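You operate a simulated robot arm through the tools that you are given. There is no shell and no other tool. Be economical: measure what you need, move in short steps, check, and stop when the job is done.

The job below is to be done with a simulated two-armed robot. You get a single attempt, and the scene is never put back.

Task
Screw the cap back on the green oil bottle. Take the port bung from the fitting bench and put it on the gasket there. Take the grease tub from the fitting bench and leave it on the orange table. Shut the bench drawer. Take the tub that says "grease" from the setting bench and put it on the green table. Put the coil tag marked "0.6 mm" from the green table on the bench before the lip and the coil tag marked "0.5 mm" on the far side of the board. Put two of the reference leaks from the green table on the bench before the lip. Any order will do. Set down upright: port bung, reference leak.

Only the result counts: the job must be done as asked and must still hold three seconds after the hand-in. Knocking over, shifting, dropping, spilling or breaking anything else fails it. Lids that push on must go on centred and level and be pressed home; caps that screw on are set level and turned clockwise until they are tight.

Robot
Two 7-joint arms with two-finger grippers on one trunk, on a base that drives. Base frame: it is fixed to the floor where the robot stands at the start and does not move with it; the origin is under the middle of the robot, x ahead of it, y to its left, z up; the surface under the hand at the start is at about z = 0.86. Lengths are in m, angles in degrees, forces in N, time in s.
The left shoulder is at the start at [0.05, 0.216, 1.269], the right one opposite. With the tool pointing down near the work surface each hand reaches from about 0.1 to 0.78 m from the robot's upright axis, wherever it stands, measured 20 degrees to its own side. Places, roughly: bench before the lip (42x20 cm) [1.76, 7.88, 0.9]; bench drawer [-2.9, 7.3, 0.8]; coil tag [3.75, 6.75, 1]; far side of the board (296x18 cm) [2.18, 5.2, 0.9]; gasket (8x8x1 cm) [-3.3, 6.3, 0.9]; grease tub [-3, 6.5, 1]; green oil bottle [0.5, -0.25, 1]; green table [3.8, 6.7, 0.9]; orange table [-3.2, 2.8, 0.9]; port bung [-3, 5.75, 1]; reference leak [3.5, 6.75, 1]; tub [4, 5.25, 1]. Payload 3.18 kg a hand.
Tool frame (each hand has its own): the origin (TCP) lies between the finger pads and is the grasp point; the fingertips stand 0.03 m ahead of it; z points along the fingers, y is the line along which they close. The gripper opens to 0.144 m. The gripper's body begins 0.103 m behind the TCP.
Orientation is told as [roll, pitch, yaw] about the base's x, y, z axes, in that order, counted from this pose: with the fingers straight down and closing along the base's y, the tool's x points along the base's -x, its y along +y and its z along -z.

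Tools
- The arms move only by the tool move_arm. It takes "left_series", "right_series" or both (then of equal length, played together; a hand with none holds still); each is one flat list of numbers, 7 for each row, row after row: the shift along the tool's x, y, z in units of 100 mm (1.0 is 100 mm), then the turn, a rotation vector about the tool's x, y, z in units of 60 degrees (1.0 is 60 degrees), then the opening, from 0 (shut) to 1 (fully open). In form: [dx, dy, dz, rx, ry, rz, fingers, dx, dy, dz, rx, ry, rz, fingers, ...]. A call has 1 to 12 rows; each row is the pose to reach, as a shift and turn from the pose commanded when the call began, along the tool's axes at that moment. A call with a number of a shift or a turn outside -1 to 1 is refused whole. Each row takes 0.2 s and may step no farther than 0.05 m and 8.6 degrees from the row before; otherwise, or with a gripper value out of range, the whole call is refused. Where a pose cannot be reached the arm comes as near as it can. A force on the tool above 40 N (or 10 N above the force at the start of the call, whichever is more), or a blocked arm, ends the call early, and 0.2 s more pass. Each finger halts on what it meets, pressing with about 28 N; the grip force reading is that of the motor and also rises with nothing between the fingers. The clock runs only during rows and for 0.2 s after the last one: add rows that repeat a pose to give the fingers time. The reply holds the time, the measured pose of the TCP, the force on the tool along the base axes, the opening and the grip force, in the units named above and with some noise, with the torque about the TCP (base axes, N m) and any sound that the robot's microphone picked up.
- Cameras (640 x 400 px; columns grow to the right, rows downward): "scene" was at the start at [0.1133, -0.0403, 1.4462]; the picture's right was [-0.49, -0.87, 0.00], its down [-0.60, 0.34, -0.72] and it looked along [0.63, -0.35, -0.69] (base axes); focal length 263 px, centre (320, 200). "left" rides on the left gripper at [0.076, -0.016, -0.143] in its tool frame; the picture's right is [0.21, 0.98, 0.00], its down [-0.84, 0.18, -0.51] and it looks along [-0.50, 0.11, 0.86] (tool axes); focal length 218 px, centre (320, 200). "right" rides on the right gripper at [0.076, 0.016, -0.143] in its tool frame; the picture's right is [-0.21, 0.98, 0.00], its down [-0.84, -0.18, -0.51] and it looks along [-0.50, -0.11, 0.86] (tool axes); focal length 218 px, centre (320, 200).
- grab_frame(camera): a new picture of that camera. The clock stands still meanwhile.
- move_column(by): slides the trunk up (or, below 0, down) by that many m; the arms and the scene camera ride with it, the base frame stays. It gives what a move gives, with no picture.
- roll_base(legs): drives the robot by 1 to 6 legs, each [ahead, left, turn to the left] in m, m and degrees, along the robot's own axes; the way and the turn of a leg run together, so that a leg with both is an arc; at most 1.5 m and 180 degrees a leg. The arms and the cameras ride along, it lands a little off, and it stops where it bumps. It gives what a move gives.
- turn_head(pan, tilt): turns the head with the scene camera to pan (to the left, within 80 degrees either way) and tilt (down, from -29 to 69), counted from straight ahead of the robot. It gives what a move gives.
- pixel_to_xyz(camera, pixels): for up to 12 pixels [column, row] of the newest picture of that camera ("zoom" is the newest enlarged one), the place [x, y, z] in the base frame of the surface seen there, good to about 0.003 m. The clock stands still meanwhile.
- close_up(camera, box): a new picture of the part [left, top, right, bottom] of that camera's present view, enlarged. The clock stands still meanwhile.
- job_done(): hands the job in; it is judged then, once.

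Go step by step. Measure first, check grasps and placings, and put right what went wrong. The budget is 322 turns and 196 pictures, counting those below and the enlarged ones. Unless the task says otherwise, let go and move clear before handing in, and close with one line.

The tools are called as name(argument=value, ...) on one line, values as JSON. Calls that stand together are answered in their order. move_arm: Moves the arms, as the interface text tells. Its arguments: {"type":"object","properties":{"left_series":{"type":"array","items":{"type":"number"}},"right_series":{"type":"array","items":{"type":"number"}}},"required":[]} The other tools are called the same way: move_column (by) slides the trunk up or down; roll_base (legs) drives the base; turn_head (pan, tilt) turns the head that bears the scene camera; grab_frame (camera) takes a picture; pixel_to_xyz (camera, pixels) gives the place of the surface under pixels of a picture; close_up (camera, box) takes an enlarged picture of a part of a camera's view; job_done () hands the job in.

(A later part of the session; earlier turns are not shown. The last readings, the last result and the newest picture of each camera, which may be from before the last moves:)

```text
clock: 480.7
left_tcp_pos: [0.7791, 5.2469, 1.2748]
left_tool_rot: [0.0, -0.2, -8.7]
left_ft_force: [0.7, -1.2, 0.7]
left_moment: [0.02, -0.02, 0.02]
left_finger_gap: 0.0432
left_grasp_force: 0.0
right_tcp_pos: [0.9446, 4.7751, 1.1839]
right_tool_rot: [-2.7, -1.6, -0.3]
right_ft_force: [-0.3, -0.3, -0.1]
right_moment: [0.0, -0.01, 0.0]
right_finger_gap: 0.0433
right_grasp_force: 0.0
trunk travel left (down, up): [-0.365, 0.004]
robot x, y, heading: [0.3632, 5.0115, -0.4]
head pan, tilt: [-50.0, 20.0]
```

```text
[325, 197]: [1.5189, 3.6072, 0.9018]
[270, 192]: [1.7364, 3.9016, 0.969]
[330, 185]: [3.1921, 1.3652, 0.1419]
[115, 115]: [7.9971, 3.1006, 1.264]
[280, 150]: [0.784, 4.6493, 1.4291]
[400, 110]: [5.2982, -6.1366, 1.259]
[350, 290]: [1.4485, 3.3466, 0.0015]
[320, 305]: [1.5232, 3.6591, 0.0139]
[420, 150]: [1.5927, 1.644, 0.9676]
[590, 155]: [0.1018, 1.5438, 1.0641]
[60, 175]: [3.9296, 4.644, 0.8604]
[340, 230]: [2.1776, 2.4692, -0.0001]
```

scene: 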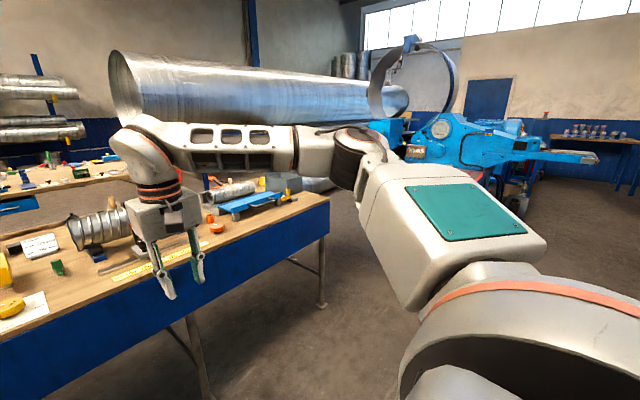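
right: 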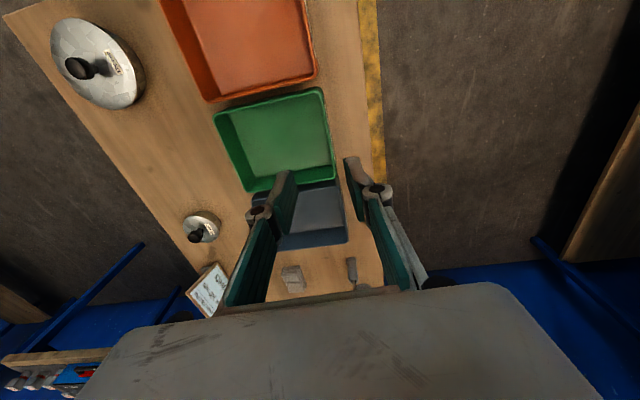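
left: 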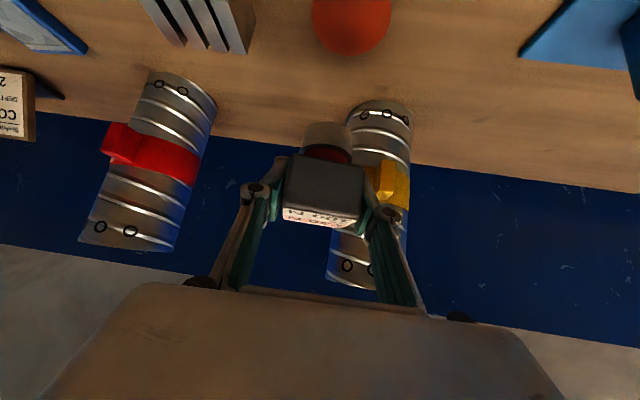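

Strafe south to y≈2.95 and look east.

roll_base(legs=[[0, -1.05, 0], [0, -1.0, 0]])

turn_head(pan=0, tilt=20)

grab_frame(camera="scene")

```text
clock: 499.1
left_tcp_pos: [0.7732, 3.182, 1.2738]
left_tool_rot: [0.1, -0.1, -8.6]
left_ft_force: [0.3, -0.1, -0.5]
left_moment: [0.0, 0.02, 0.0]
left_finger_gap: 0.0432
left_grasp_force: 0.2
right_tcp_pos: [0.9394, 2.7096, 1.184]
right_tool_rot: [-2.7, -1.6, -0.1]
right_ft_force: [0.2, -0.7, 0.0]
right_moment: [0.02, 0.01, 0.01]
right_finger_gap: 0.0433
right_grasp_force: 0.1
trunk travel left (down, up): [-0.365, 0.004]
robot x, y, heading: [0.3544, 2.9411, -0.6]
head pan, tilt: [-50.0, 20.0]
```

```text
clock: 500.2
left_tcp_pos: [0.7734, 3.1825, 1.2738]
left_tool_rot: [0.1, -0.2, -8.6]
left_ft_force: [-0.7, -1.2, -0.6]
left_moment: [0.03, -0.01, 0.01]
left_finger_gap: 0.0432
left_grasp_force: 0.1
right_tcp_pos: [0.9402, 2.7099, 1.1839]
right_tool_rot: [-2.6, -1.7, -0.1]
right_ft_force: [0.2, 1.1, -0.4]
right_moment: [-0.01, -0.02, -0.04]
right_finger_gap: 0.043
right_grasp_force: 0.1
trunk travel left (down, up): [-0.365, 0.004]
robot x, y, heading: [0.3604, 2.9415, -0.1]
head pan, tilt: [0.0, 20.0]
```

```text
68 pictures are left
```

scene: 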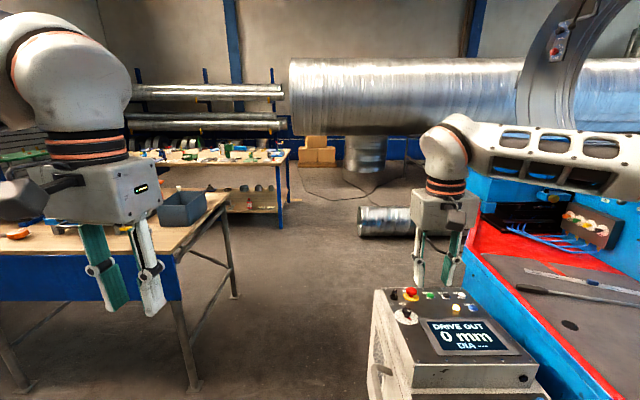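

Measure this passage: table end, console, floor tube.

pixel_to_xyz(camera="scene", pixels=[[228, 195], [180, 290], [195, 385], [235, 295], [376, 300], [372, 350], [362, 215], [385, 235], [460, 300], [490, 255], [290, 200], [300, 330]])

```text
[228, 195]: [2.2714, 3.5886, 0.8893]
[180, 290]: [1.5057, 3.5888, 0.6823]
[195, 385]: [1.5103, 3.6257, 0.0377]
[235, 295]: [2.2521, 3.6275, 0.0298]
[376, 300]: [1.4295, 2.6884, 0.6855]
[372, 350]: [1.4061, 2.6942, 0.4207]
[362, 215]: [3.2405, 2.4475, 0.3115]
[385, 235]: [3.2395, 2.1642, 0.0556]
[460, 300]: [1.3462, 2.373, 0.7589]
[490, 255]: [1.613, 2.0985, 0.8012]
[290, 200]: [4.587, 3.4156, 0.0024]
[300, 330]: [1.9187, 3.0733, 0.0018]
```

Passage is 0.9 m wide. Shift left 0.2 m, drive east 2.5 m, turn north.

roll_base(legs=[[0, 0.2, 0], [1.3, 0, 0], [1.2, 0, 0], [0, 0, 90], [0.9, 0, 0]])

turn_head(pan=0, tilt=22)

grab_frame(camera="scene")

```text
clock: 522.6
left_tcp_pos: [2.6299, 4.4325, 1.274]
left_tool_rot: [-0.1, -0.2, 81.3]
left_ft_force: [0.2, 1.2, -0.5]
left_moment: [0.01, 0.0, -0.01]
left_finger_gap: 0.0432
left_grasp_force: 0.1
right_tcp_pos: [3.1015, 4.5976, 1.184]
right_tool_rot: [-2.6, -1.6, 89.8]
right_ft_force: [-0.5, 0.2, 0.4]
right_moment: [0.02, -0.01, 0.01]
right_finger_gap: 0.043
right_grasp_force: 0.2
trunk travel left (down, up): [-0.365, 0.004]
robot x, y, heading: [2.8716, 4.0171, 89.7]
head pan, tilt: [0.0, 20.0]
```

```text
clock: 523.2
left_tcp_pos: [2.6294, 4.433, 1.2741]
left_tool_rot: [0.0, -0.2, 81.3]
left_ft_force: [0.4, 0.6, -1.5]
left_moment: [0.0, 0.01, 0.01]
left_finger_gap: 0.0429
left_grasp_force: 0.1
right_tcp_pos: [3.1015, 4.5971, 1.1845]
right_tool_rot: [-2.6, -1.5, 89.8]
right_ft_force: [0.0, 0.0, 0.2]
right_moment: [-0.02, 0.02, 0.0]
right_finger_gap: 0.0432
right_grasp_force: 0.1
trunk travel left (down, up): [-0.365, 0.004]
robot x, y, heading: [2.8674, 4.0198, 89.6]
head pan, tilt: [0.0, 22.0]
```

```text
67 pictures are left
```

scene: 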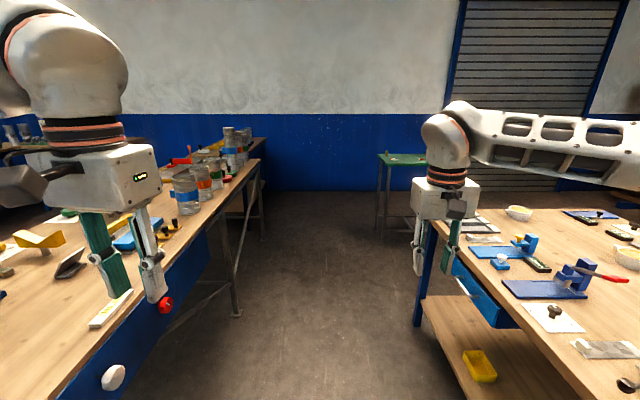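

The setting bench is on the right with tubs at (520,212) and (628,255), the green table beyond. Go north 1.1 m and face east.

roll_base(legs=[[1.1, 0, 0], [0, 0, -90]])

turn_head(pan=0, tilt=30)

grab_frame(camera="scene")

```text
clock: 532.7
left_tcp_pos: [3.2829, 5.3673, 1.2733]
left_tool_rot: [0.0, -0.2, -8.4]
left_ft_force: [0.4, -0.4, 0.1]
left_moment: [0.0, 0.0, -0.01]
left_finger_gap: 0.0432
left_grasp_force: 0.1
right_tcp_pos: [3.4519, 4.8952, 1.1834]
right_tool_rot: [-2.7, -1.6, 0.1]
right_ft_force: [0.3, 0.2, -0.3]
right_moment: [-0.03, -0.04, 0.02]
right_finger_gap: 0.043
right_grasp_force: 0.1
trunk travel left (down, up): [-0.365, 0.004]
robot x, y, heading: [2.8743, 5.1221, 0.1]
head pan, tilt: [0.0, 22.0]
```

```text
clock: 533.4
left_tcp_pos: [3.2829, 5.3663, 1.2749]
left_tool_rot: [0.0, -0.2, -8.5]
left_ft_force: [-0.4, 0.5, -0.3]
left_moment: [-0.01, 0.0, 0.01]
left_finger_gap: 0.0431
left_grasp_force: 0.1
right_tcp_pos: [3.4513, 4.8963, 1.1835]
right_tool_rot: [-2.8, -1.6, 0.1]
right_ft_force: [-0.1, 0.5, 0.6]
right_moment: [0.01, 0.01, -0.01]
right_finger_gap: 0.0431
right_grasp_force: 0.1
trunk travel left (down, up): [-0.365, 0.004]
robot x, y, heading: [2.8713, 5.1233, -0.0]
head pan, tilt: [0.0, 30.0]
```

```text
66 pictures are left
```

scene: 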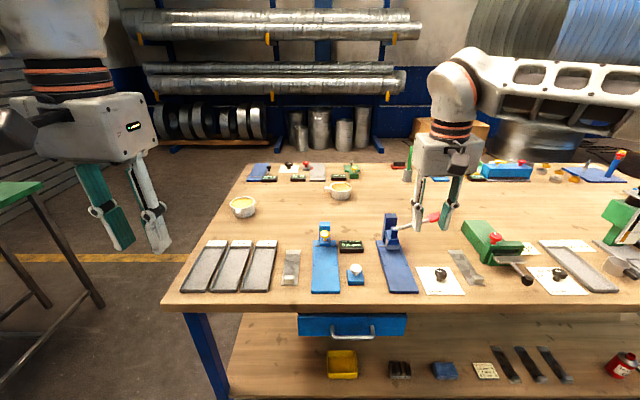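

Two yellow tubs at (242,205) and (340,188). Zoom to read their labels and measure.

close_up(camera="scene", box=[210, 160, 370, 240])

pixel_to_xyz(camera="scene", pixels=[[242, 200], [231, 203], [255, 203], [245, 216], [340, 184], [340, 196], [330, 186], [352, 186], [200, 300], [250, 250], [340, 305]])

```text
4.00 times, centred on (290, 200) of scene
```

zoom: 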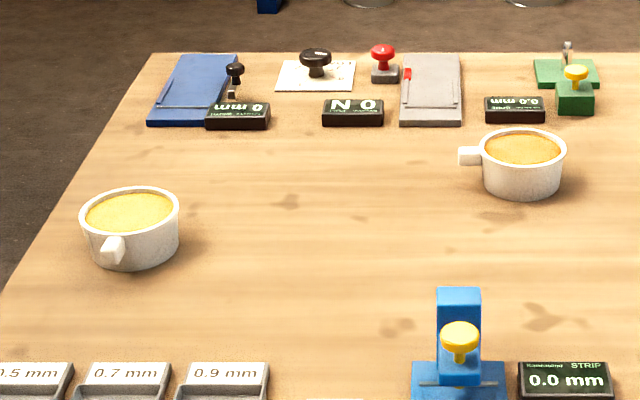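

```text
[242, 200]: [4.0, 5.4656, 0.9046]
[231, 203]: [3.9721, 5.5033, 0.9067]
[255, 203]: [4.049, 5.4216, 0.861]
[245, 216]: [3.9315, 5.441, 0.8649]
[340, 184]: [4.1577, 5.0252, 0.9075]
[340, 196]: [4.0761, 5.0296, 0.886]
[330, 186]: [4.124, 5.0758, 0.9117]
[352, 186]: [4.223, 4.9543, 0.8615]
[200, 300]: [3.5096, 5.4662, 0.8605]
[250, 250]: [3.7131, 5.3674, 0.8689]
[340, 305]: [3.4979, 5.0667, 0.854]
```

The labels face the far side. I'll go around via the gap north of this bench. Strafe left to y≈6.05 and look.

roll_base(legs=[[0, 0.95, 0]])

turn_head(pan=15, tilt=30)

grab_frame(camera="scene")

```text
clock: 542.1
left_tcp_pos: [3.2692, 6.3265, 1.2741]
left_tool_rot: [-0.1, -0.1, -7.3]
left_ft_force: [0.4, 0.0, -0.8]
left_moment: [0.01, -0.05, 0.0]
left_finger_gap: 0.0431
left_grasp_force: 0.0
right_tcp_pos: [3.4467, 5.8601, 1.1832]
right_tool_rot: [-2.7, -1.7, 1.2]
right_ft_force: [0.0, 0.1, -0.1]
right_moment: [0.0, 0.03, 0.0]
right_finger_gap: 0.0432
right_grasp_force: 0.1
trunk travel left (down, up): [-0.365, 0.004]
robot x, y, heading: [2.8631, 6.0774, 1.2]
head pan, tilt: [0.0, 30.0]
```

```text
clock: 542.9
left_tcp_pos: [3.2682, 6.3261, 1.2745]
left_tool_rot: [0.0, -0.1, -7.3]
left_ft_force: [0.0, 0.0, -0.3]
left_moment: [0.02, -0.02, 0.02]
left_finger_gap: 0.0432
left_grasp_force: 0.2
right_tcp_pos: [3.4454, 5.8593, 1.1833]
right_tool_rot: [-2.7, -1.6, 1.4]
right_ft_force: [-0.5, -0.2, 0.0]
right_moment: [-0.02, 0.01, 0.01]
right_finger_gap: 0.0432
right_grasp_force: 0.0
trunk travel left (down, up): [-0.365, 0.004]
robot x, y, heading: [2.8587, 6.074, 1.4]
head pan, tilt: [15.0, 30.0]
```

```text
64 pictures are left
```

scene: 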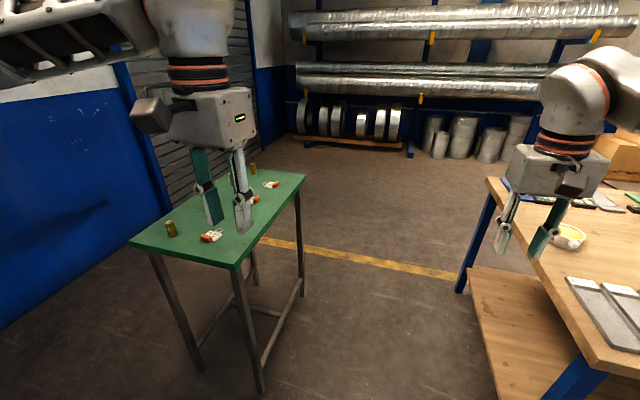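

The green table with brass leaks and tags is on the left, and the passage is clear. Zoom on the green table and measure.

close_up(camera="scene", box=[120, 150, 320, 280])

pixel_to_xyz(camera="scene", pixels=[[133, 242], [235, 266], [304, 178], [171, 222], [171, 234], [210, 236], [253, 164], [253, 172], [270, 185], [255, 199], [490, 185], [545, 300]])

```text
3.08 times, centred on (220, 215) of scene
```

zoom: 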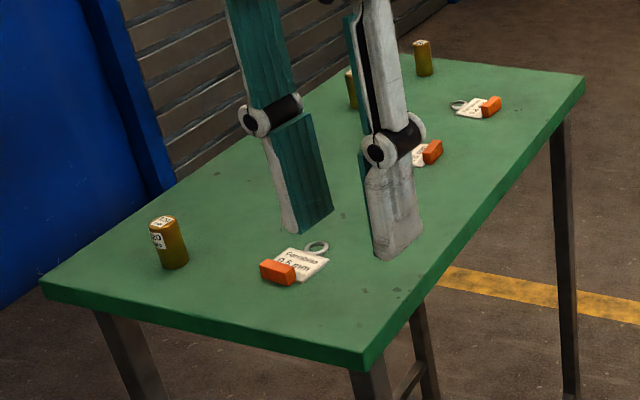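

```text
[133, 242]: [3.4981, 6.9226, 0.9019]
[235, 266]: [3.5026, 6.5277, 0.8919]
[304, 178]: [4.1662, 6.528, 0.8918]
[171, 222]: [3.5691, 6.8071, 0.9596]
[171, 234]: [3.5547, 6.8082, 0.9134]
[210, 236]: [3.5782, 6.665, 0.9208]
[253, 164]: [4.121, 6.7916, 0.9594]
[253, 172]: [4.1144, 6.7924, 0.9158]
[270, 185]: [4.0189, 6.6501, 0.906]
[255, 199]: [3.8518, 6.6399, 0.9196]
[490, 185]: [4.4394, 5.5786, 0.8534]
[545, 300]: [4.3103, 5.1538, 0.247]
```

Drive east through the passage to x≈4.75 and look back at the tubs.

roll_base(legs=[[1.0, 0, -1.4], [0.95, 0, 0], [0, 0, -90]])

turn_head(pan=-55, tilt=30)

grab_frame(camera="scene")

```text
clock: 556.4
left_tcp_pos: [5.0528, 5.6681, 1.2756]
left_tool_rot: [0.0, -0.1, -98.6]
left_ft_force: [-0.2, 0.0, 0.6]
left_moment: [-0.02, -0.01, 0.03]
left_finger_gap: 0.0432
left_grasp_force: 0.0
right_tcp_pos: [4.5802, 5.5009, 1.1843]
right_tool_rot: [-2.7, -1.6, -90.1]
right_ft_force: [-0.1, -0.7, -0.7]
right_moment: [0.04, -0.02, -0.02]
right_finger_gap: 0.0432
right_grasp_force: 0.1
trunk travel left (down, up): [-0.365, 0.004]
robot x, y, heading: [4.8088, 6.0826, -90.2]
head pan, tilt: [15.0, 30.0]
```

```text
clock: 557.9
left_tcp_pos: [5.0533, 5.6681, 1.2748]
left_tool_rot: [0.0, -0.1, -98.6]
left_ft_force: [0.3, 0.2, 0.1]
left_moment: [0.01, 0.0, 0.0]
left_finger_gap: 0.043
left_grasp_force: 0.0
right_tcp_pos: [4.5807, 5.5021, 1.1839]
right_tool_rot: [-2.7, -1.6, -90.2]
right_ft_force: [0.3, 0.2, 1.1]
right_moment: [0.0, 0.02, 0.0]
right_finger_gap: 0.0432
right_grasp_force: 0.1
trunk travel left (down, up): [-0.365, 0.004]
robot x, y, heading: [4.8132, 6.0824, -90.0]
head pan, tilt: [-55.0, 30.0]
```

```text
62 pictures are left
```

scene: 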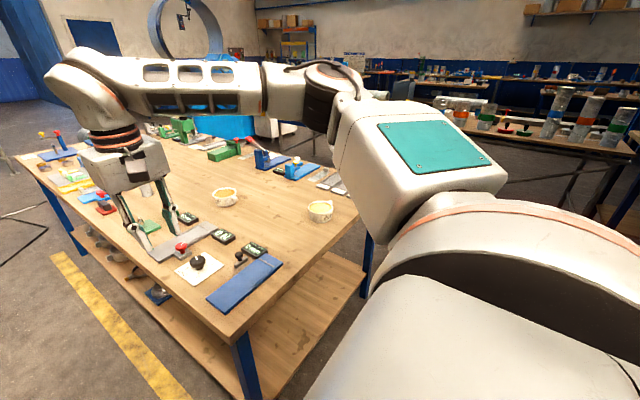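

close_up(camera="scene", box=[195, 175, 345, 235])

pixel_to_xyz(camera="scene", pixels=[[223, 192], [320, 208], [308, 208], [333, 210], [320, 220], [212, 195], [236, 196], [223, 204], [240, 330], [370, 230]])

```text
4.27 times, centred on (270, 205) of scene
```

zoom: 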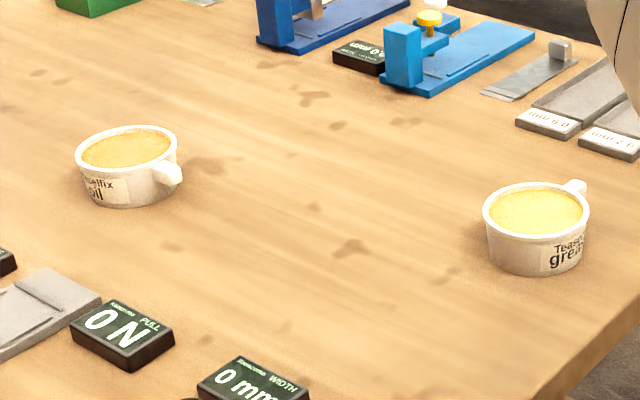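

```text
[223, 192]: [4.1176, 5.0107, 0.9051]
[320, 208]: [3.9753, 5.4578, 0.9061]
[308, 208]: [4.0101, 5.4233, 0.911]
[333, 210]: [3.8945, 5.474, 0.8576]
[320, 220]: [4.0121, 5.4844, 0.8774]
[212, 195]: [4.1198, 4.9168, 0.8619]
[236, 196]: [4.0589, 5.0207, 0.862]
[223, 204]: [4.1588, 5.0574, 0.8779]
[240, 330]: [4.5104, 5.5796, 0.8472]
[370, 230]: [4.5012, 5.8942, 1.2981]
```

The grease tub is the nearer one, at about (3.985,5.46), with its handle toward -x. It's close to the north edge, so I'll take it from here: strafe right 0.67 m, turning the right hand by -60°.

roll_base(legs=[[0, -0.67, 0], [0.1, 0, 0]])

move_arm(right_series=[0, 0, 0, 0.02, 0.02, 0.14, 0.95, 0, 0, 0, 0.03, 0.04, 0.28, 0.95, 0.2, 0, 0, 0.03, 0.05, 0.42, 0.95, 0.4, 0, 0, 0.03, 0.05, 0.56, 0.95, 0.6, 0, 0, 0.03, 0.05, 0.7, 0.95, 0.6, 0, 0, 0.03, 0.05, 0.84, 0.95, 0.6, 0, 0, 0.03, 0.05, 0.98, 0.95])

grab_frame(camera="right")

```text
clock: 564.9
left_tcp_pos: [4.3865, 5.5704, 1.2729]
left_tool_rot: [0.0, -0.1, -98.8]
left_ft_force: [-0.6, -0.3, -0.4]
left_moment: [-0.01, 0.03, -0.01]
left_finger_gap: 0.0432
left_grasp_force: 0.1
right_tcp_pos: [3.9128, 5.4061, 1.1837]
right_tool_rot: [-2.7, -1.7, -90.5]
right_ft_force: [-0.1, -0.1, 0.1]
right_moment: [0.03, -0.03, -0.03]
right_finger_gap: 0.0431
right_grasp_force: 0.0
trunk travel left (down, up): [-0.365, 0.004]
robot x, y, heading: [4.1466, 5.9848, -90.5]
head pan, tilt: [-55.0, 30.0]
```

```text
clock: 566.5
left_tcp_pos: [4.3861, 5.5728, 1.2734]
left_tool_rot: [0.0, 0.0, -99.0]
left_ft_force: [0.4, 0.3, 0.7]
left_moment: [-0.01, 0.0, 0.0]
left_finger_gap: 0.0434
left_grasp_force: 0.0
right_tcp_pos: [3.9151, 5.4678, 1.184]
right_tool_rot: [-3.0, -1.5, -149.4]
right_ft_force: [0.2, -0.6, -0.5]
right_moment: [0.01, 0.02, -0.01]
right_finger_gap: 0.1366
right_grasp_force: 0.1
right hand out of reach, approached as far as the arm can: row 1, 2
trunk travel left (down, up): [-0.365, 0.004]
robot x, y, heading: [4.1446, 5.9833, -90.3]
head pan, tilt: [-55.0, 30.0]
```

```text
60 pictures are left
```

right: 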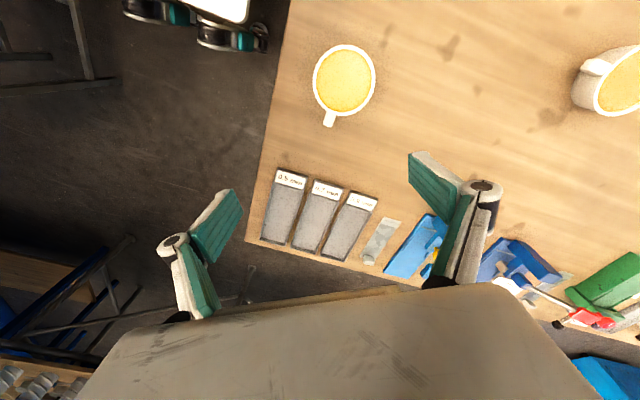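

Measure the tub rim from this view.

pixel_to_xyz(camera="right", pixels=[[315, 80], [373, 76], [344, 48], [340, 110], [330, 118], [344, 78]])

move_column(by=-0.13)

```text
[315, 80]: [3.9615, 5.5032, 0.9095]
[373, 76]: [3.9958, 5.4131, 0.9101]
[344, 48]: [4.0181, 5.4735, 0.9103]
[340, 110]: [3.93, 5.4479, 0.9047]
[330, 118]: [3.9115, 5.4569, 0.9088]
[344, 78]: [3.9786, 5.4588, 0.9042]
```

```text
clock: 568.1
left_tcp_pos: [4.3855, 5.5722, 1.1449]
left_tool_rot: [0.0, -0.2, -98.9]
left_ft_force: [-0.8, 0.5, 0.0]
left_moment: [-0.02, 0.01, 0.0]
left_finger_gap: 0.0432
left_grasp_force: 0.0
right_tcp_pos: [3.9132, 5.4687, 1.0532]
right_tool_rot: [-2.8, -1.4, -149.3]
right_ft_force: [-0.4, 0.4, -0.4]
right_moment: [0.0, 0.01, -0.02]
right_finger_gap: 0.1371
right_grasp_force: 0.0
trunk travel left (down, up): [-0.235, 0.134]
robot x, y, heading: [4.1435, 5.9841, -90.6]
head pan, tilt: [-55.0, 30.0]
```

Tub centre (3.977,5.459). Level the hand, move over it, and descend partly.

move_arm(right_series=[0.25, 0.2, 0, -0.02, 0.01, 0, 0.95, 0.5, 0.41, 0, -0.047, 0.023, 0, 0.95, 0.5, 0.41, 0.35, -0.047, 0.023, 0, 0.95, 0.5, 0.41, 0.7, -0.047, 0.023, 0, 0.95, 0.5, 0.41, 0.7, -0.047, 0.023, 0, 0.95])

grab_frame(camera="right")

```text
clock: 569.3
left_tcp_pos: [4.3866, 5.5721, 1.1441]
left_tool_rot: [0.0, 0.0, -98.9]
left_ft_force: [1.2, 0.9, -0.6]
left_moment: [0.02, 0.0, -0.01]
left_finger_gap: 0.0433
left_grasp_force: 0.1
right_tcp_pos: [3.975, 5.4608, 0.9783]
right_tool_rot: [0.1, -0.2, -149.3]
right_ft_force: [0.3, 0.3, -0.1]
right_moment: [0.03, -0.01, -0.01]
right_finger_gap: 0.1371
right_grasp_force: 0.1
right hand out of reach, approached as far as the arm can: row 2
trunk travel left (down, up): [-0.235, 0.134]
robot x, y, heading: [4.1445, 5.9857, -90.4]
head pan, tilt: [-55.0, 30.0]
```

```text
59 pictures are left
```

right: 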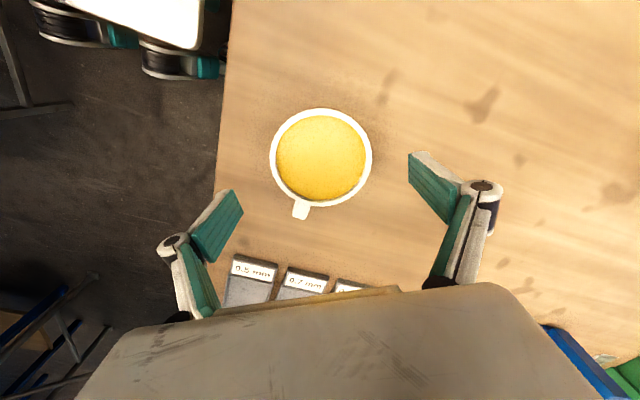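

Aligned. Descend 73 mm, close, lift.

move_arm(right_series=[0, 0, 0.35, 0, 0, 0, 0.95, 0, 0, 0.73, 0, 0, 0, 0.95, 0, 0, 0.73, 0, 0, 0, 0.75, 0, 0, 0.73, 0, 0, 0, 0.55, 0, 0, 0.73, 0, 0, 0, 0.5, 0, 0, 0.73, 0, 0, 0, 0.5])

move_arm(right_series=[0, 0, -0.1, 0, 0, 0, 0.5, 0, 0, -0.4, 0, 0, 0, 0.5, 0, 0, -0.8, 0, 0, 0, 0.5, 0, 0, -0.8, 0, 0, 0, 0.5])

grab_frame(camera="right")

```text
clock: 570.7
left_tcp_pos: [4.3862, 5.572, 1.1435]
left_tool_rot: [0.0, -0.1, -98.9]
left_ft_force: [0.1, 0.3, -0.3]
left_moment: [0.03, -0.01, -0.01]
left_finger_gap: 0.0433
left_grasp_force: 0.0
right_tcp_pos: [3.9687, 5.4623, 0.9083]
right_tool_rot: [0.2, -0.2, -149.2]
right_ft_force: [1.9, -1.7, 4.6]
right_moment: [-0.02, 0.0, -0.11]
right_finger_gap: 0.1007
right_grasp_force: 28.2
right hand out of reach, approached as far as the arm can: row 2, 3, 4, 5, 6
trunk travel left (down, up): [-0.235, 0.134]
robot x, y, heading: [4.1466, 5.9814, -90.6]
head pan, tilt: [-55.0, 30.0]
```

```text
clock: 571.7
left_tcp_pos: [4.3855, 5.5706, 1.1437]
left_tool_rot: [0.0, -0.1, -99.0]
left_ft_force: [-0.2, -0.4, 0.2]
left_moment: [0.0, -0.01, 0.01]
left_finger_gap: 0.0431
left_grasp_force: 0.0
right_tcp_pos: [3.969, 5.4618, 0.9879]
right_tool_rot: [-0.1, -0.1, -149.3]
right_ft_force: [0.5, 0.1, -4.1]
right_moment: [0.0, -0.05, 0.0]
right_finger_gap: 0.1008
right_grasp_force: 27.5
trunk travel left (down, up): [-0.235, 0.134]
robot x, y, heading: [4.1463, 5.9875, -90.4]
head pan, tilt: [-55.0, 30.0]
```

```text
58 pictures are left
```

right: 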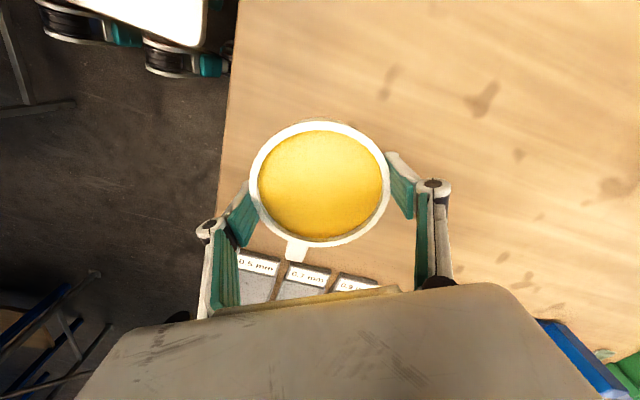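

Tub held. Raise, back up a little, rotate 180° to face the green table, then strafe left 0.55 m.

move_column(by=0.13)

roll_base(legs=[[-0.08, 0, 0], [0, 0, 90], [0, 0, 90], [0, 0.55, 0]])

turn_head(pan=0, tilt=45)

grab_frame(camera="scene")

```text
clock: 573.2
left_tcp_pos: [4.3851, 5.5709, 1.2735]
left_tool_rot: [0.1, -0.1, -99.0]
left_ft_force: [-0.3, 0.1, 0.4]
left_moment: [-0.02, 0.0, 0.0]
left_finger_gap: 0.0432
left_grasp_force: 0.1
right_tcp_pos: [3.9691, 5.4638, 1.1251]
right_tool_rot: [0.8, -0.5, -149.3]
right_ft_force: [-0.2, -0.3, -4.5]
right_moment: [0.02, -0.02, 0.01]
right_finger_gap: 0.1002
right_grasp_force: 27.3
trunk travel left (down, up): [-0.365, 0.004]
robot x, y, heading: [4.1469, 5.9809, -90.3]
head pan, tilt: [-55.0, 30.0]
```

```text
clock: 586.9
left_tcp_pos: [3.3578, 6.4802, 1.2738]
left_tool_rot: [0.1, -0.1, 81.4]
left_ft_force: [0.7, 0.3, 0.5]
left_moment: [0.01, -0.01, -0.01]
left_finger_gap: 0.0434
left_grasp_force: 0.2
right_tcp_pos: [3.7737, 6.5909, 1.1258]
right_tool_rot: [0.9, -0.5, 30.9]
right_ft_force: [-1.0, 0.6, -4.6]
right_moment: [-0.01, 0.02, 0.02]
right_finger_gap: 0.0995
right_grasp_force: 27.7
trunk travel left (down, up): [-0.365, 0.004]
robot x, y, heading: [3.6042, 6.0671, 89.8]
head pan, tilt: [-55.0, 30.0]
```

```text
clock: 588.1
left_tcp_pos: [3.3573, 6.4799, 1.2743]
left_tool_rot: [-0.1, -0.1, 81.4]
left_ft_force: [0.5, 0.3, 0.1]
left_moment: [-0.01, -0.01, 0.01]
left_finger_gap: 0.043
left_grasp_force: 0.0
right_tcp_pos: [3.7729, 6.59, 1.1265]
right_tool_rot: [1.0, -0.6, 31.0]
right_ft_force: [0.0, -0.9, -4.2]
right_moment: [0.01, 0.06, 0.05]
right_finger_gap: 0.0992
right_grasp_force: 28.8
trunk travel left (down, up): [-0.365, 0.004]
robot x, y, heading: [3.6001, 6.067, 89.9]
head pan, tilt: [0.0, 45.0]
```

```text
57 pictures are left
```

scene: 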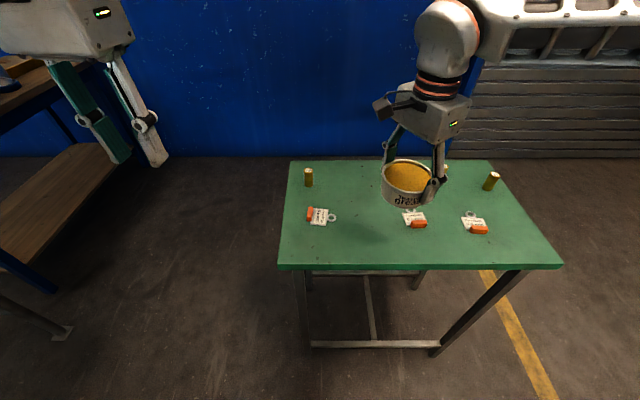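

Zoom to read the tags and map free space.

close_up(camera="scene", box=[280, 150, 560, 275])

pixel_to_xyz(camera="scene", pixels=[[320, 217], [309, 172], [309, 185], [413, 218], [473, 223], [491, 176], [489, 188], [445, 170], [350, 200], [355, 180], [350, 240], [295, 262]])

```text
2.29 times, centred on (420, 212) of scene
```

zoom: 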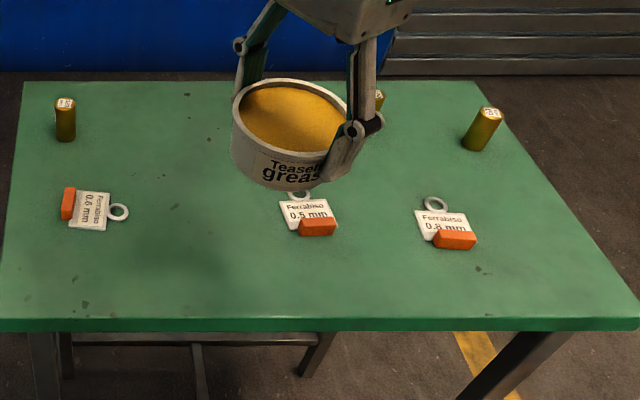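

```text
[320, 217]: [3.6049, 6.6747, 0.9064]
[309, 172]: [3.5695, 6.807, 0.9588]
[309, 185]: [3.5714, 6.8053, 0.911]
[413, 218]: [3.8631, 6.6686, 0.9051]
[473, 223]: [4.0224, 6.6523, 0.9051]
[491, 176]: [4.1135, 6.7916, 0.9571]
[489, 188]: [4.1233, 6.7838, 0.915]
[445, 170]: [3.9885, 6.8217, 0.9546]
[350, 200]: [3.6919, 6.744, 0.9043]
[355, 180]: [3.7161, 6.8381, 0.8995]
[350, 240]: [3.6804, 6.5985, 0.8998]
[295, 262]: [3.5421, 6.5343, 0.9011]
```

Tags: 0.6 mm at (3.605,6.675), 0.5 mm at (3.863,6.665), 0.8 mm at (4.02,6.65). I'll set the tub at about (3.745,6.765): base forward 0.15 and left 0.03, then lower.

roll_base(legs=[[0.15, 0.03, 0]])

move_column(by=-0.1)

```text
clock: 589.5
left_tcp_pos: [3.3275, 6.6289, 1.2729]
left_tool_rot: [-0.1, -0.2, 81.5]
left_ft_force: [-0.3, 0.7, -0.2]
left_moment: [-0.03, -0.01, -0.02]
left_finger_gap: 0.0432
left_grasp_force: 0.0
right_tcp_pos: [3.7438, 6.7408, 1.1251]
right_tool_rot: [0.9, -0.5, 31.1]
right_ft_force: [-0.2, 0.3, -4.4]
right_moment: [-0.03, -0.01, 0.0]
right_finger_gap: 0.0993
right_grasp_force: 28.1
trunk travel left (down, up): [-0.365, 0.004]
robot x, y, heading: [3.5688, 6.2165, 89.9]
head pan, tilt: [0.0, 45.0]
```

```text
clock: 590.8
left_tcp_pos: [3.3266, 6.6286, 1.1737]
left_tool_rot: [0.0, -0.1, 81.5]
left_ft_force: [-0.7, -0.6, -0.4]
left_moment: [0.03, -0.03, -0.01]
left_finger_gap: 0.0434
left_grasp_force: 0.1
right_tcp_pos: [3.744, 6.7387, 1.0267]
right_tool_rot: [1.0, -0.4, 31.1]
right_ft_force: [1.1, -0.5, -3.3]
right_moment: [0.0, -0.01, -0.01]
right_finger_gap: 0.0992
right_grasp_force: 28.6
trunk travel left (down, up): [-0.265, 0.104]
robot x, y, heading: [3.5668, 6.215, 89.7]
head pan, tilt: [0.0, 45.0]
```

Shift 22 mm in y, level and lower to near contact.

move_arm(right_series=[-0.113, 0.189, 0.2, 0.017, 0.007, 0, 0.5, -0.113, 0.189, 0.5, 0.017, 0.007, 0, 0.5, -0.113, 0.189, 0.7, 0.017, 0.007, 0, 0.5, -0.113, 0.189, 0.75, 0.017, 0.007, 0, 0.5, -0.113, 0.189, 0.77, 0.017, 0.007, 0, 0.5])

close_up(camera="scene", box=[280, 150, 480, 300])

```text
clock: 592.0
left_tcp_pos: [3.3278, 6.6301, 1.1746]
left_tool_rot: [0.1, -0.1, 81.6]
left_ft_force: [-0.8, 0.5, -0.4]
left_moment: [0.0, -0.02, -0.01]
left_finger_gap: 0.0431
left_grasp_force: 0.1
right_tcp_pos: [3.7576, 6.7536, 0.9547]
right_tool_rot: [-0.1, 0.0, 31.2]
right_ft_force: [-0.1, -0.9, -4.1]
right_moment: [0.0, 0.06, 0.02]
right_finger_gap: 0.0992
right_grasp_force: 27.7
right hand out of reach, approached as far as the arm can: row 1, 2, 3, 4, 5
trunk travel left (down, up): [-0.265, 0.104]
robot x, y, heading: [3.5682, 6.2194, 89.8]
head pan, tilt: [0.0, 45.0]
```

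```text
2.67 times, centred on (380, 225) of scene
```

zoom: 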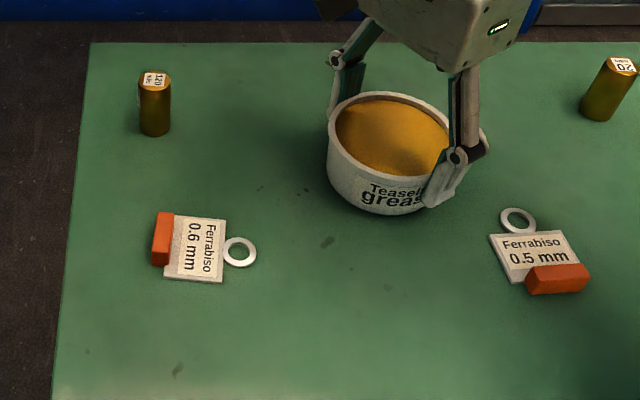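

Clear of everything. Lower the rest with the trunk in small steps.

move_column(by=-0.006)

move_column(by=-0.004)

```text
clock: 592.5
left_tcp_pos: [3.3274, 6.6282, 1.1672]
left_tool_rot: [0.0, -0.2, 81.5]
left_ft_force: [-0.9, 0.8, -0.3]
left_moment: [0.0, 0.0, -0.02]
left_finger_gap: 0.0431
left_grasp_force: 0.1
right_tcp_pos: [3.7583, 6.7535, 0.949]
right_tool_rot: [-0.1, -0.1, 31.1]
right_ft_force: [-0.2, -0.2, -4.1]
right_moment: [0.01, 0.06, 0.01]
right_finger_gap: 0.0988
right_grasp_force: 27.8
trunk travel left (down, up): [-0.259, 0.11]
robot x, y, heading: [3.5724, 6.2159, 89.9]
head pan, tilt: [0.0, 45.0]
```

```text
clock: 593.1
left_tcp_pos: [3.3276, 6.6274, 1.1655]
left_tool_rot: [0.0, -0.2, 81.5]
left_ft_force: [0.3, -0.3, -0.4]
left_moment: [-0.04, 0.02, 0.0]
left_finger_gap: 0.0432
left_grasp_force: 0.1
right_tcp_pos: [3.7589, 6.7539, 0.9481]
right_tool_rot: [0.2, -0.2, 31.0]
right_ft_force: [3.2, -0.5, 19.8]
right_moment: [-0.04, 0.05, -0.34]
right_finger_gap: 0.0988
right_grasp_force: 28.0
trunk travel left (down, up): [-0.255, 0.114]
robot x, y, heading: [3.5719, 6.216, 89.7]
head pan, tilt: [0.0, 45.0]
```

Contact (20 N). Release and lift.

move_arm(right_series=[0, 0, 0, 0, 0, 0, 0.75, 0, 0, 0, 0, 0, 0, 0.85, 0, 0, 0, 0, 0, 0, 0.85, 0, 0, -0.4, 0, 0, 0, 0.85, 0, 0, -0.8, 0, 0, 0, 0.85, 0, 0, -1, 0, 0, 0, 0.85])

grab_frame(camera="scene")

```text
clock: 594.5
left_tcp_pos: [3.3283, 6.6274, 1.1627]
left_tool_rot: [0.0, -0.1, 81.4]
left_ft_force: [-0.1, 0.3, -0.1]
left_moment: [0.01, 0.0, 0.02]
left_finger_gap: 0.0431
left_grasp_force: 0.1
right_tcp_pos: [3.758, 6.7537, 1.0461]
right_tool_rot: [-0.2, 0.0, 31.1]
right_ft_force: [-0.2, -0.3, -0.6]
right_moment: [0.01, 0.02, 0.03]
right_finger_gap: 0.1224
right_grasp_force: 0.0
trunk travel left (down, up): [-0.255, 0.114]
robot x, y, heading: [3.5666, 6.2133, 90.1]
head pan, tilt: [0.0, 45.0]
```

```text
54 pictures are left
```

scene: 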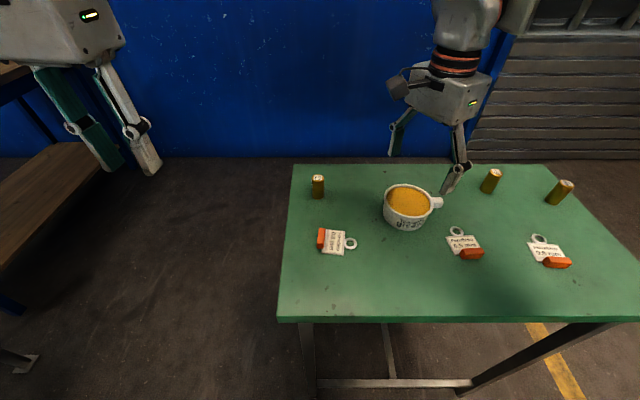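

Tub placed. Now pick both tags by their orange blocks: left hand for 0.6, right for 0.5. Measure the blocks precisely.

close_up(camera="scene", box=[300, 215, 500, 275])

pixel_to_xyz(camera="zoom", pixels=[[66, 45], [68, 110], [66, 80], [80, 78], [58, 75], [540, 110], [580, 115], [520, 120], [560, 105], [555, 130], [110, 85], [510, 85]])

```text
3.20 times, centred on (400, 245) of scene
```

zoom: 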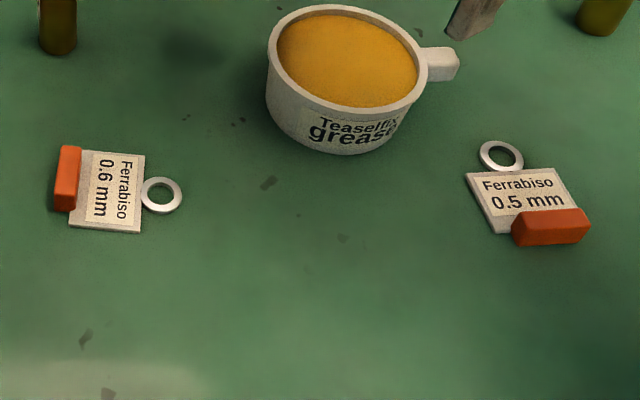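

```text
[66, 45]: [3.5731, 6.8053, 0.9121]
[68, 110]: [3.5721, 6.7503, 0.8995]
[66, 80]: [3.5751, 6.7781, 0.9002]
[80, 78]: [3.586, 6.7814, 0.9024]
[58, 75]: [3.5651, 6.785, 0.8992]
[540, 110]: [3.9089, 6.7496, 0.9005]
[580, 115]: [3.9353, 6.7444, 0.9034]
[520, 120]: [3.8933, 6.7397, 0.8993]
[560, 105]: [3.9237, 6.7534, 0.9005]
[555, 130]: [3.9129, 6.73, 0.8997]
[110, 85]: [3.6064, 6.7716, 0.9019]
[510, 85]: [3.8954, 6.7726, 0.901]
```

pixel_to_xyz(camera="zoom", pixels=[[70, 150], [66, 200], [68, 175], [58, 175], [79, 175], [550, 222], [518, 228], [586, 215], [550, 213], [550, 240], [105, 190], [530, 200]])

```text
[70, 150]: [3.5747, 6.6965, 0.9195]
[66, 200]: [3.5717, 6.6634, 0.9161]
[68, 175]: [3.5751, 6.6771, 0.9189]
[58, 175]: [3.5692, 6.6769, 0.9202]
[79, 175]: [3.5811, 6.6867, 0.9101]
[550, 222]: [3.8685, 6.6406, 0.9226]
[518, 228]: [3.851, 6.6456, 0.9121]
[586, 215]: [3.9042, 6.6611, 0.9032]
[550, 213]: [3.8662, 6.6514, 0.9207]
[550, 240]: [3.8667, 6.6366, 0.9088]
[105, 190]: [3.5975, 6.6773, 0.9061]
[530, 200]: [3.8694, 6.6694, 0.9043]
```

Blocks: 0.6 at (3.574,6.678) long in y; 0.5 at (3.869,6.645) long in x (≈8° turned). Bring both hands over.

move_arm(left_series=[-0.1, -0.35, 0, 0, 0, -0.05, 0.3, -0.2, -0.7, 0.1, 0, 0, -0.1, 0.3, -0.35, -0.98, 0.3, 0, 0, -0.143, 0.3, -0.35, -0.98, 0.5, 0, 0, -0.143, 0.3], right_series=[-0.1, -0.3, 0, 0, 0, 0.1, 0.6, -0.2, -0.6, 0, 0, 0, 0.2, 0.4, -0.3, -0.95, 0, 0, 0, 0.3, 0.35, -0.3, -0.95, 0, 0, 0, 0.383, 0.35])

```text
clock: 595.5
left_tcp_pos: [3.4298, 6.6481, 1.1124]
left_tool_rot: [-0.1, 0.0, 90.0]
left_ft_force: [-0.3, -0.1, 0.2]
left_moment: [0.01, -0.05, 0.0]
left_finger_gap: 0.043
left_grasp_force: 0.0
right_tcp_pos: [3.8326, 6.6886, 1.0451]
right_tool_rot: [-0.1, -0.3, 8.0]
right_ft_force: [-0.2, 0.3, 0.1]
right_moment: [-0.03, -0.08, 0.01]
right_finger_gap: 0.0503
right_grasp_force: 0.0
trunk travel left (down, up): [-0.255, 0.114]
robot x, y, heading: [3.5695, 6.2156, 89.8]
head pan, tilt: [0.0, 45.0]
```

move_arm(left_series=[-0.1, -0.33, 0.2, 0, 0, 0, 0.3, -0.2, -0.67, 0.4, 0, 0, 0, 0.3, -0.3, -1, 0.6, 0, 0, 0, 0.3, -0.3, -1, 0.9, 0, 0, 0, 0.3], right_series=[-0.15, -0.24, 0.1, 0, 0, 0, 0.35, -0.3, -0.48, 0.3, 0, 0, 0, 0.35, -0.3, -0.48, 0.5, 0, 0, 0, 0.3, -0.3, -0.48, 0.7, 0, 0, 0, 0.3])

move_arm(left_series=[0, -0.3, 0, 0, 0, 0, 0.3, 0, -0.44, 0.2, 0, 0, 0, 0.3, 0, -0.44, 0.35, 0, 0, 0, 0.3])

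grab_frame(camera="left")

grab_frame(camera="right")

```text
clock: 596.5
left_tcp_pos: [3.5292, 6.6789, 1.024]
left_tool_rot: [-0.1, -0.1, 90.2]
left_ft_force: [0.2, 0.6, 0.3]
left_moment: [0.01, -0.02, 0.0]
left_finger_gap: 0.0435
left_grasp_force: 0.2
right_tcp_pos: [3.8692, 6.6447, 0.9757]
right_tool_rot: [-0.2, -0.1, 8.0]
right_ft_force: [0.7, 0.1, -0.2]
right_moment: [-0.03, -0.02, 0.0]
right_finger_gap: 0.0431
right_grasp_force: 0.0
trunk travel left (down, up): [-0.255, 0.114]
robot x, y, heading: [3.569, 6.216, 89.7]
head pan, tilt: [0.0, 45.0]
```

```text
clock: 597.3
left_tcp_pos: [3.5735, 6.6793, 0.9899]
left_tool_rot: [0.0, -0.1, 90.0]
left_ft_force: [0.2, 0.7, 0.0]
left_moment: [-0.03, -0.02, -0.01]
left_finger_gap: 0.043
left_grasp_force: 0.1
right_tcp_pos: [3.8709, 6.6453, 0.9759]
right_tool_rot: [-0.2, -0.2, 8.1]
right_ft_force: [-0.1, 0.1, -0.2]
right_moment: [0.0, 0.01, 0.0]
right_finger_gap: 0.0432
right_grasp_force: 0.1
trunk travel left (down, up): [-0.255, 0.114]
robot x, y, heading: [3.5678, 6.2187, 89.7]
head pan, tilt: [0.0, 45.0]
```

```text
52 pictures are left
```

left: 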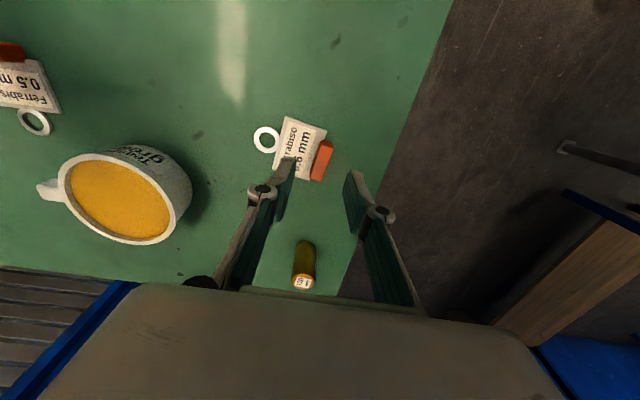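

```text
51 pictures are left
```

right: 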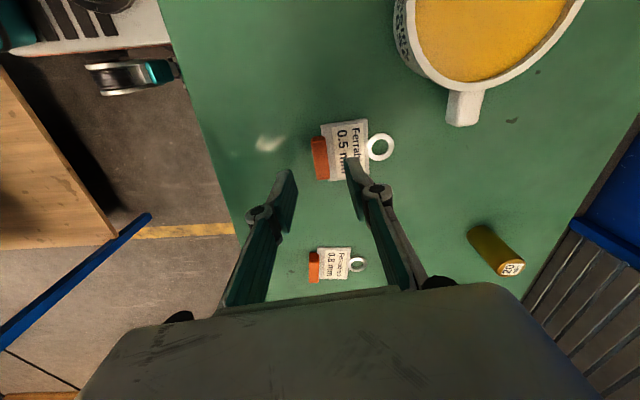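

Both blocks are centred between the fingers. Descend both to z≈0.938, close, and lift.

move_arm(left_series=[0, 0, 0.25, 0, 0, 0, 0.3, 0, 0, 0.5, 0, 0, 0, 0.3, 0, 0, 0.51, 0, 0, 0, 0.15, 0, 0, 0.51, 0, 0, 0, 0, 0, 0, 0.51, 0, 0, 0, 0], right_series=[0, 0, 0.18, 0, 0, 0, 0.3, 0, 0, 0.36, 0, 0, 0, 0.3, 0, 0, 0.37, 0, 0, 0, 0.15, 0, 0, 0.37, 0, 0, 0, 0, 0, 0, 0.37, 0, 0, 0, 0])

move_arm(left_series=[0, 0, -0.2, 0, 0, 0, 0, 0, 0, -0.5, 0, 0, 0, 0, 0, 0, -0.9, 0, 0, 0, 0, 0, 0, -0.9, 0, 0, 0, 0], right_series=[0, 0, -0.2, 0, 0, 0, 0, 0, 0, -0.5, 0, 0, 0, 0, 0, 0, -0.9, 0, 0, 0, 0, 0, 0, -0.9, 0, 0, 0, 0])

grab_frame(camera="scene")

```text
clock: 598.5
left_tcp_pos: [3.5754, 6.68, 0.9386]
left_tool_rot: [0.1, -0.1, 90.0]
left_ft_force: [-0.9, -0.2, -0.6]
left_moment: [-0.02, 0.0, -0.02]
left_finger_gap: 0.0129
left_grasp_force: 28.2
right_tcp_pos: [3.8722, 6.6437, 0.9391]
right_tool_rot: [-0.1, -0.2, 8.0]
right_ft_force: [0.3, -0.5, 0.2]
right_moment: [0.03, 0.01, 0.01]
right_finger_gap: 0.013
right_grasp_force: 28.1
trunk travel left (down, up): [-0.255, 0.114]
robot x, y, heading: [3.5699, 6.2106, 89.8]
head pan, tilt: [0.0, 45.0]
```

```text
clock: 599.5
left_tcp_pos: [3.5743, 6.6806, 1.0275]
left_tool_rot: [0.1, 0.0, 90.0]
left_ft_force: [0.4, 0.0, 0.6]
left_moment: [-0.04, 0.0, 0.01]
left_finger_gap: 0.0132
left_grasp_force: 28.5
right_tcp_pos: [3.8697, 6.6449, 1.0287]
right_tool_rot: [-0.2, -0.2, 8.1]
right_ft_force: [0.4, -0.3, -0.3]
right_moment: [-0.01, 0.02, -0.02]
right_finger_gap: 0.0129
right_grasp_force: 28.2
trunk travel left (down, up): [-0.255, 0.114]
robot x, y, heading: [3.5719, 6.2191, 90.0]
head pan, tilt: [0.0, 45.0]
```

```text
50 pictures are left
```

scene: 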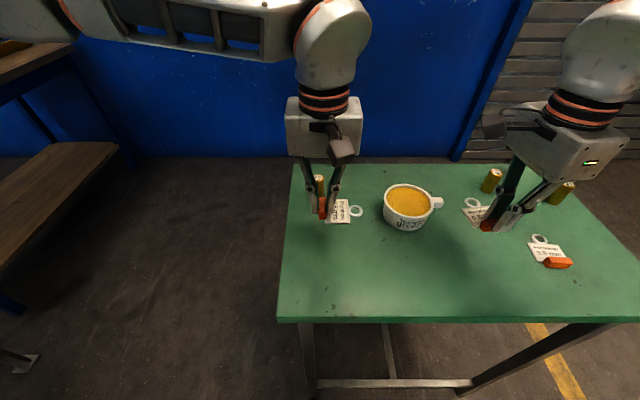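

Both tags lifted. Raise, back off, go west and face the long table's far strip.

move_column(by=0.1)

roll_base(legs=[[-0.22, 0, 0], [0, 0.72, 0], [0, 0, 90]])

turn_head(pan=0, tilt=38)

grab_frame(camera="scene")

```text
clock: 600.8
left_tcp_pos: [3.5747, 6.6789, 1.1272]
left_tool_rot: [0.0, -0.2, 90.0]
left_ft_force: [-0.2, -1.4, 0.0]
left_moment: [-0.01, 0.0, 0.02]
left_finger_gap: 0.0129
left_grasp_force: 27.7
right_tcp_pos: [3.87, 6.645, 1.1283]
right_tool_rot: [0.0, -0.1, 8.1]
right_ft_force: [0.4, -0.4, -0.5]
right_moment: [-0.03, 0.0, 0.02]
right_finger_gap: 0.0129
right_grasp_force: 27.3
trunk travel left (down, up): [-0.355, 0.014]
robot x, y, heading: [3.5686, 6.212, 90.0]
head pan, tilt: [0.0, 45.0]
```

```text
clock: 612.6
left_tcp_pos: [2.3899, 5.9986, 1.1284]
left_tool_rot: [0.0, -0.1, -179.8]
left_ft_force: [0.2, -0.6, -0.4]
left_moment: [-0.01, -0.02, 0.01]
left_finger_gap: 0.013
left_grasp_force: 27.9
right_tcp_pos: [2.4233, 6.2932, 1.1279]
right_tool_rot: [-0.1, -0.1, 98.2]
right_ft_force: [-0.2, -1.3, -0.3]
right_moment: [0.01, -0.01, -0.03]
right_finger_gap: 0.013
right_grasp_force: 28.1
trunk travel left (down, up): [-0.355, 0.014]
robot x, y, heading: [2.8522, 5.9957, -179.9]
head pan, tilt: [0.0, 45.0]
```

```text
clock: 613.3
left_tcp_pos: [2.3888, 5.9982, 1.1277]
left_tool_rot: [0.1, -0.2, -179.8]
left_ft_force: [-0.7, 0.3, 0.2]
left_moment: [0.02, 0.0, 0.04]
left_finger_gap: 0.0131
left_grasp_force: 28.3
right_tcp_pos: [2.4234, 6.2952, 1.1283]
right_tool_rot: [-0.1, 0.0, 98.2]
right_ft_force: [0.8, -0.1, 0.4]
right_moment: [0.0, -0.03, -0.02]
right_finger_gap: 0.0131
right_grasp_force: 27.9
trunk travel left (down, up): [-0.355, 0.014]
robot x, y, heading: [2.8569, 5.9987, -179.9]
head pan, tilt: [0.0, 38.0]
```

```text
49 pictures are left
```

scene: 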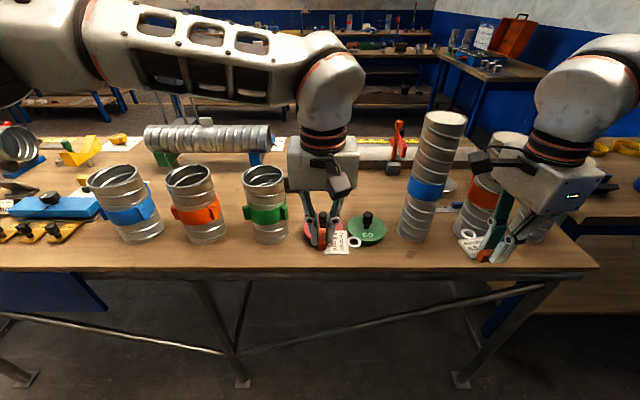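

The strip x≈2.09–2.27 is the near edge here, with jars. Measure free spots along it.

pixel_to_xyz(camera="scene", pixels=[[360, 265], [390, 250], [440, 258], [365, 235], [410, 235], [265, 240], [470, 255], [290, 255], [560, 262], [310, 245], [180, 250], [450, 190]])

close_up(camera="scene", box=[280, 180, 580, 290])

```text
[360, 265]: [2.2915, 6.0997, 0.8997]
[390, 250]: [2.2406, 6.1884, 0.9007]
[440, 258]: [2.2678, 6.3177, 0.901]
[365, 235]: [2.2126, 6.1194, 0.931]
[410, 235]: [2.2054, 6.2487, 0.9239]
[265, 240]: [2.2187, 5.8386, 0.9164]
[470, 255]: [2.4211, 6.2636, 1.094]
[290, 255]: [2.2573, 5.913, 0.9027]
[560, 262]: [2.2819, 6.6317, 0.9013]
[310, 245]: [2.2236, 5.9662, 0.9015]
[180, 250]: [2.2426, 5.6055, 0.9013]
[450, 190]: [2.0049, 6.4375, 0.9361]
```

```text
2.13 times, centred on (430, 235) of scene
```

zoom: 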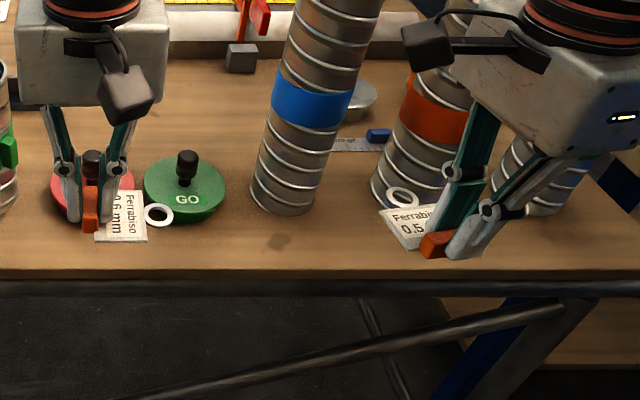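

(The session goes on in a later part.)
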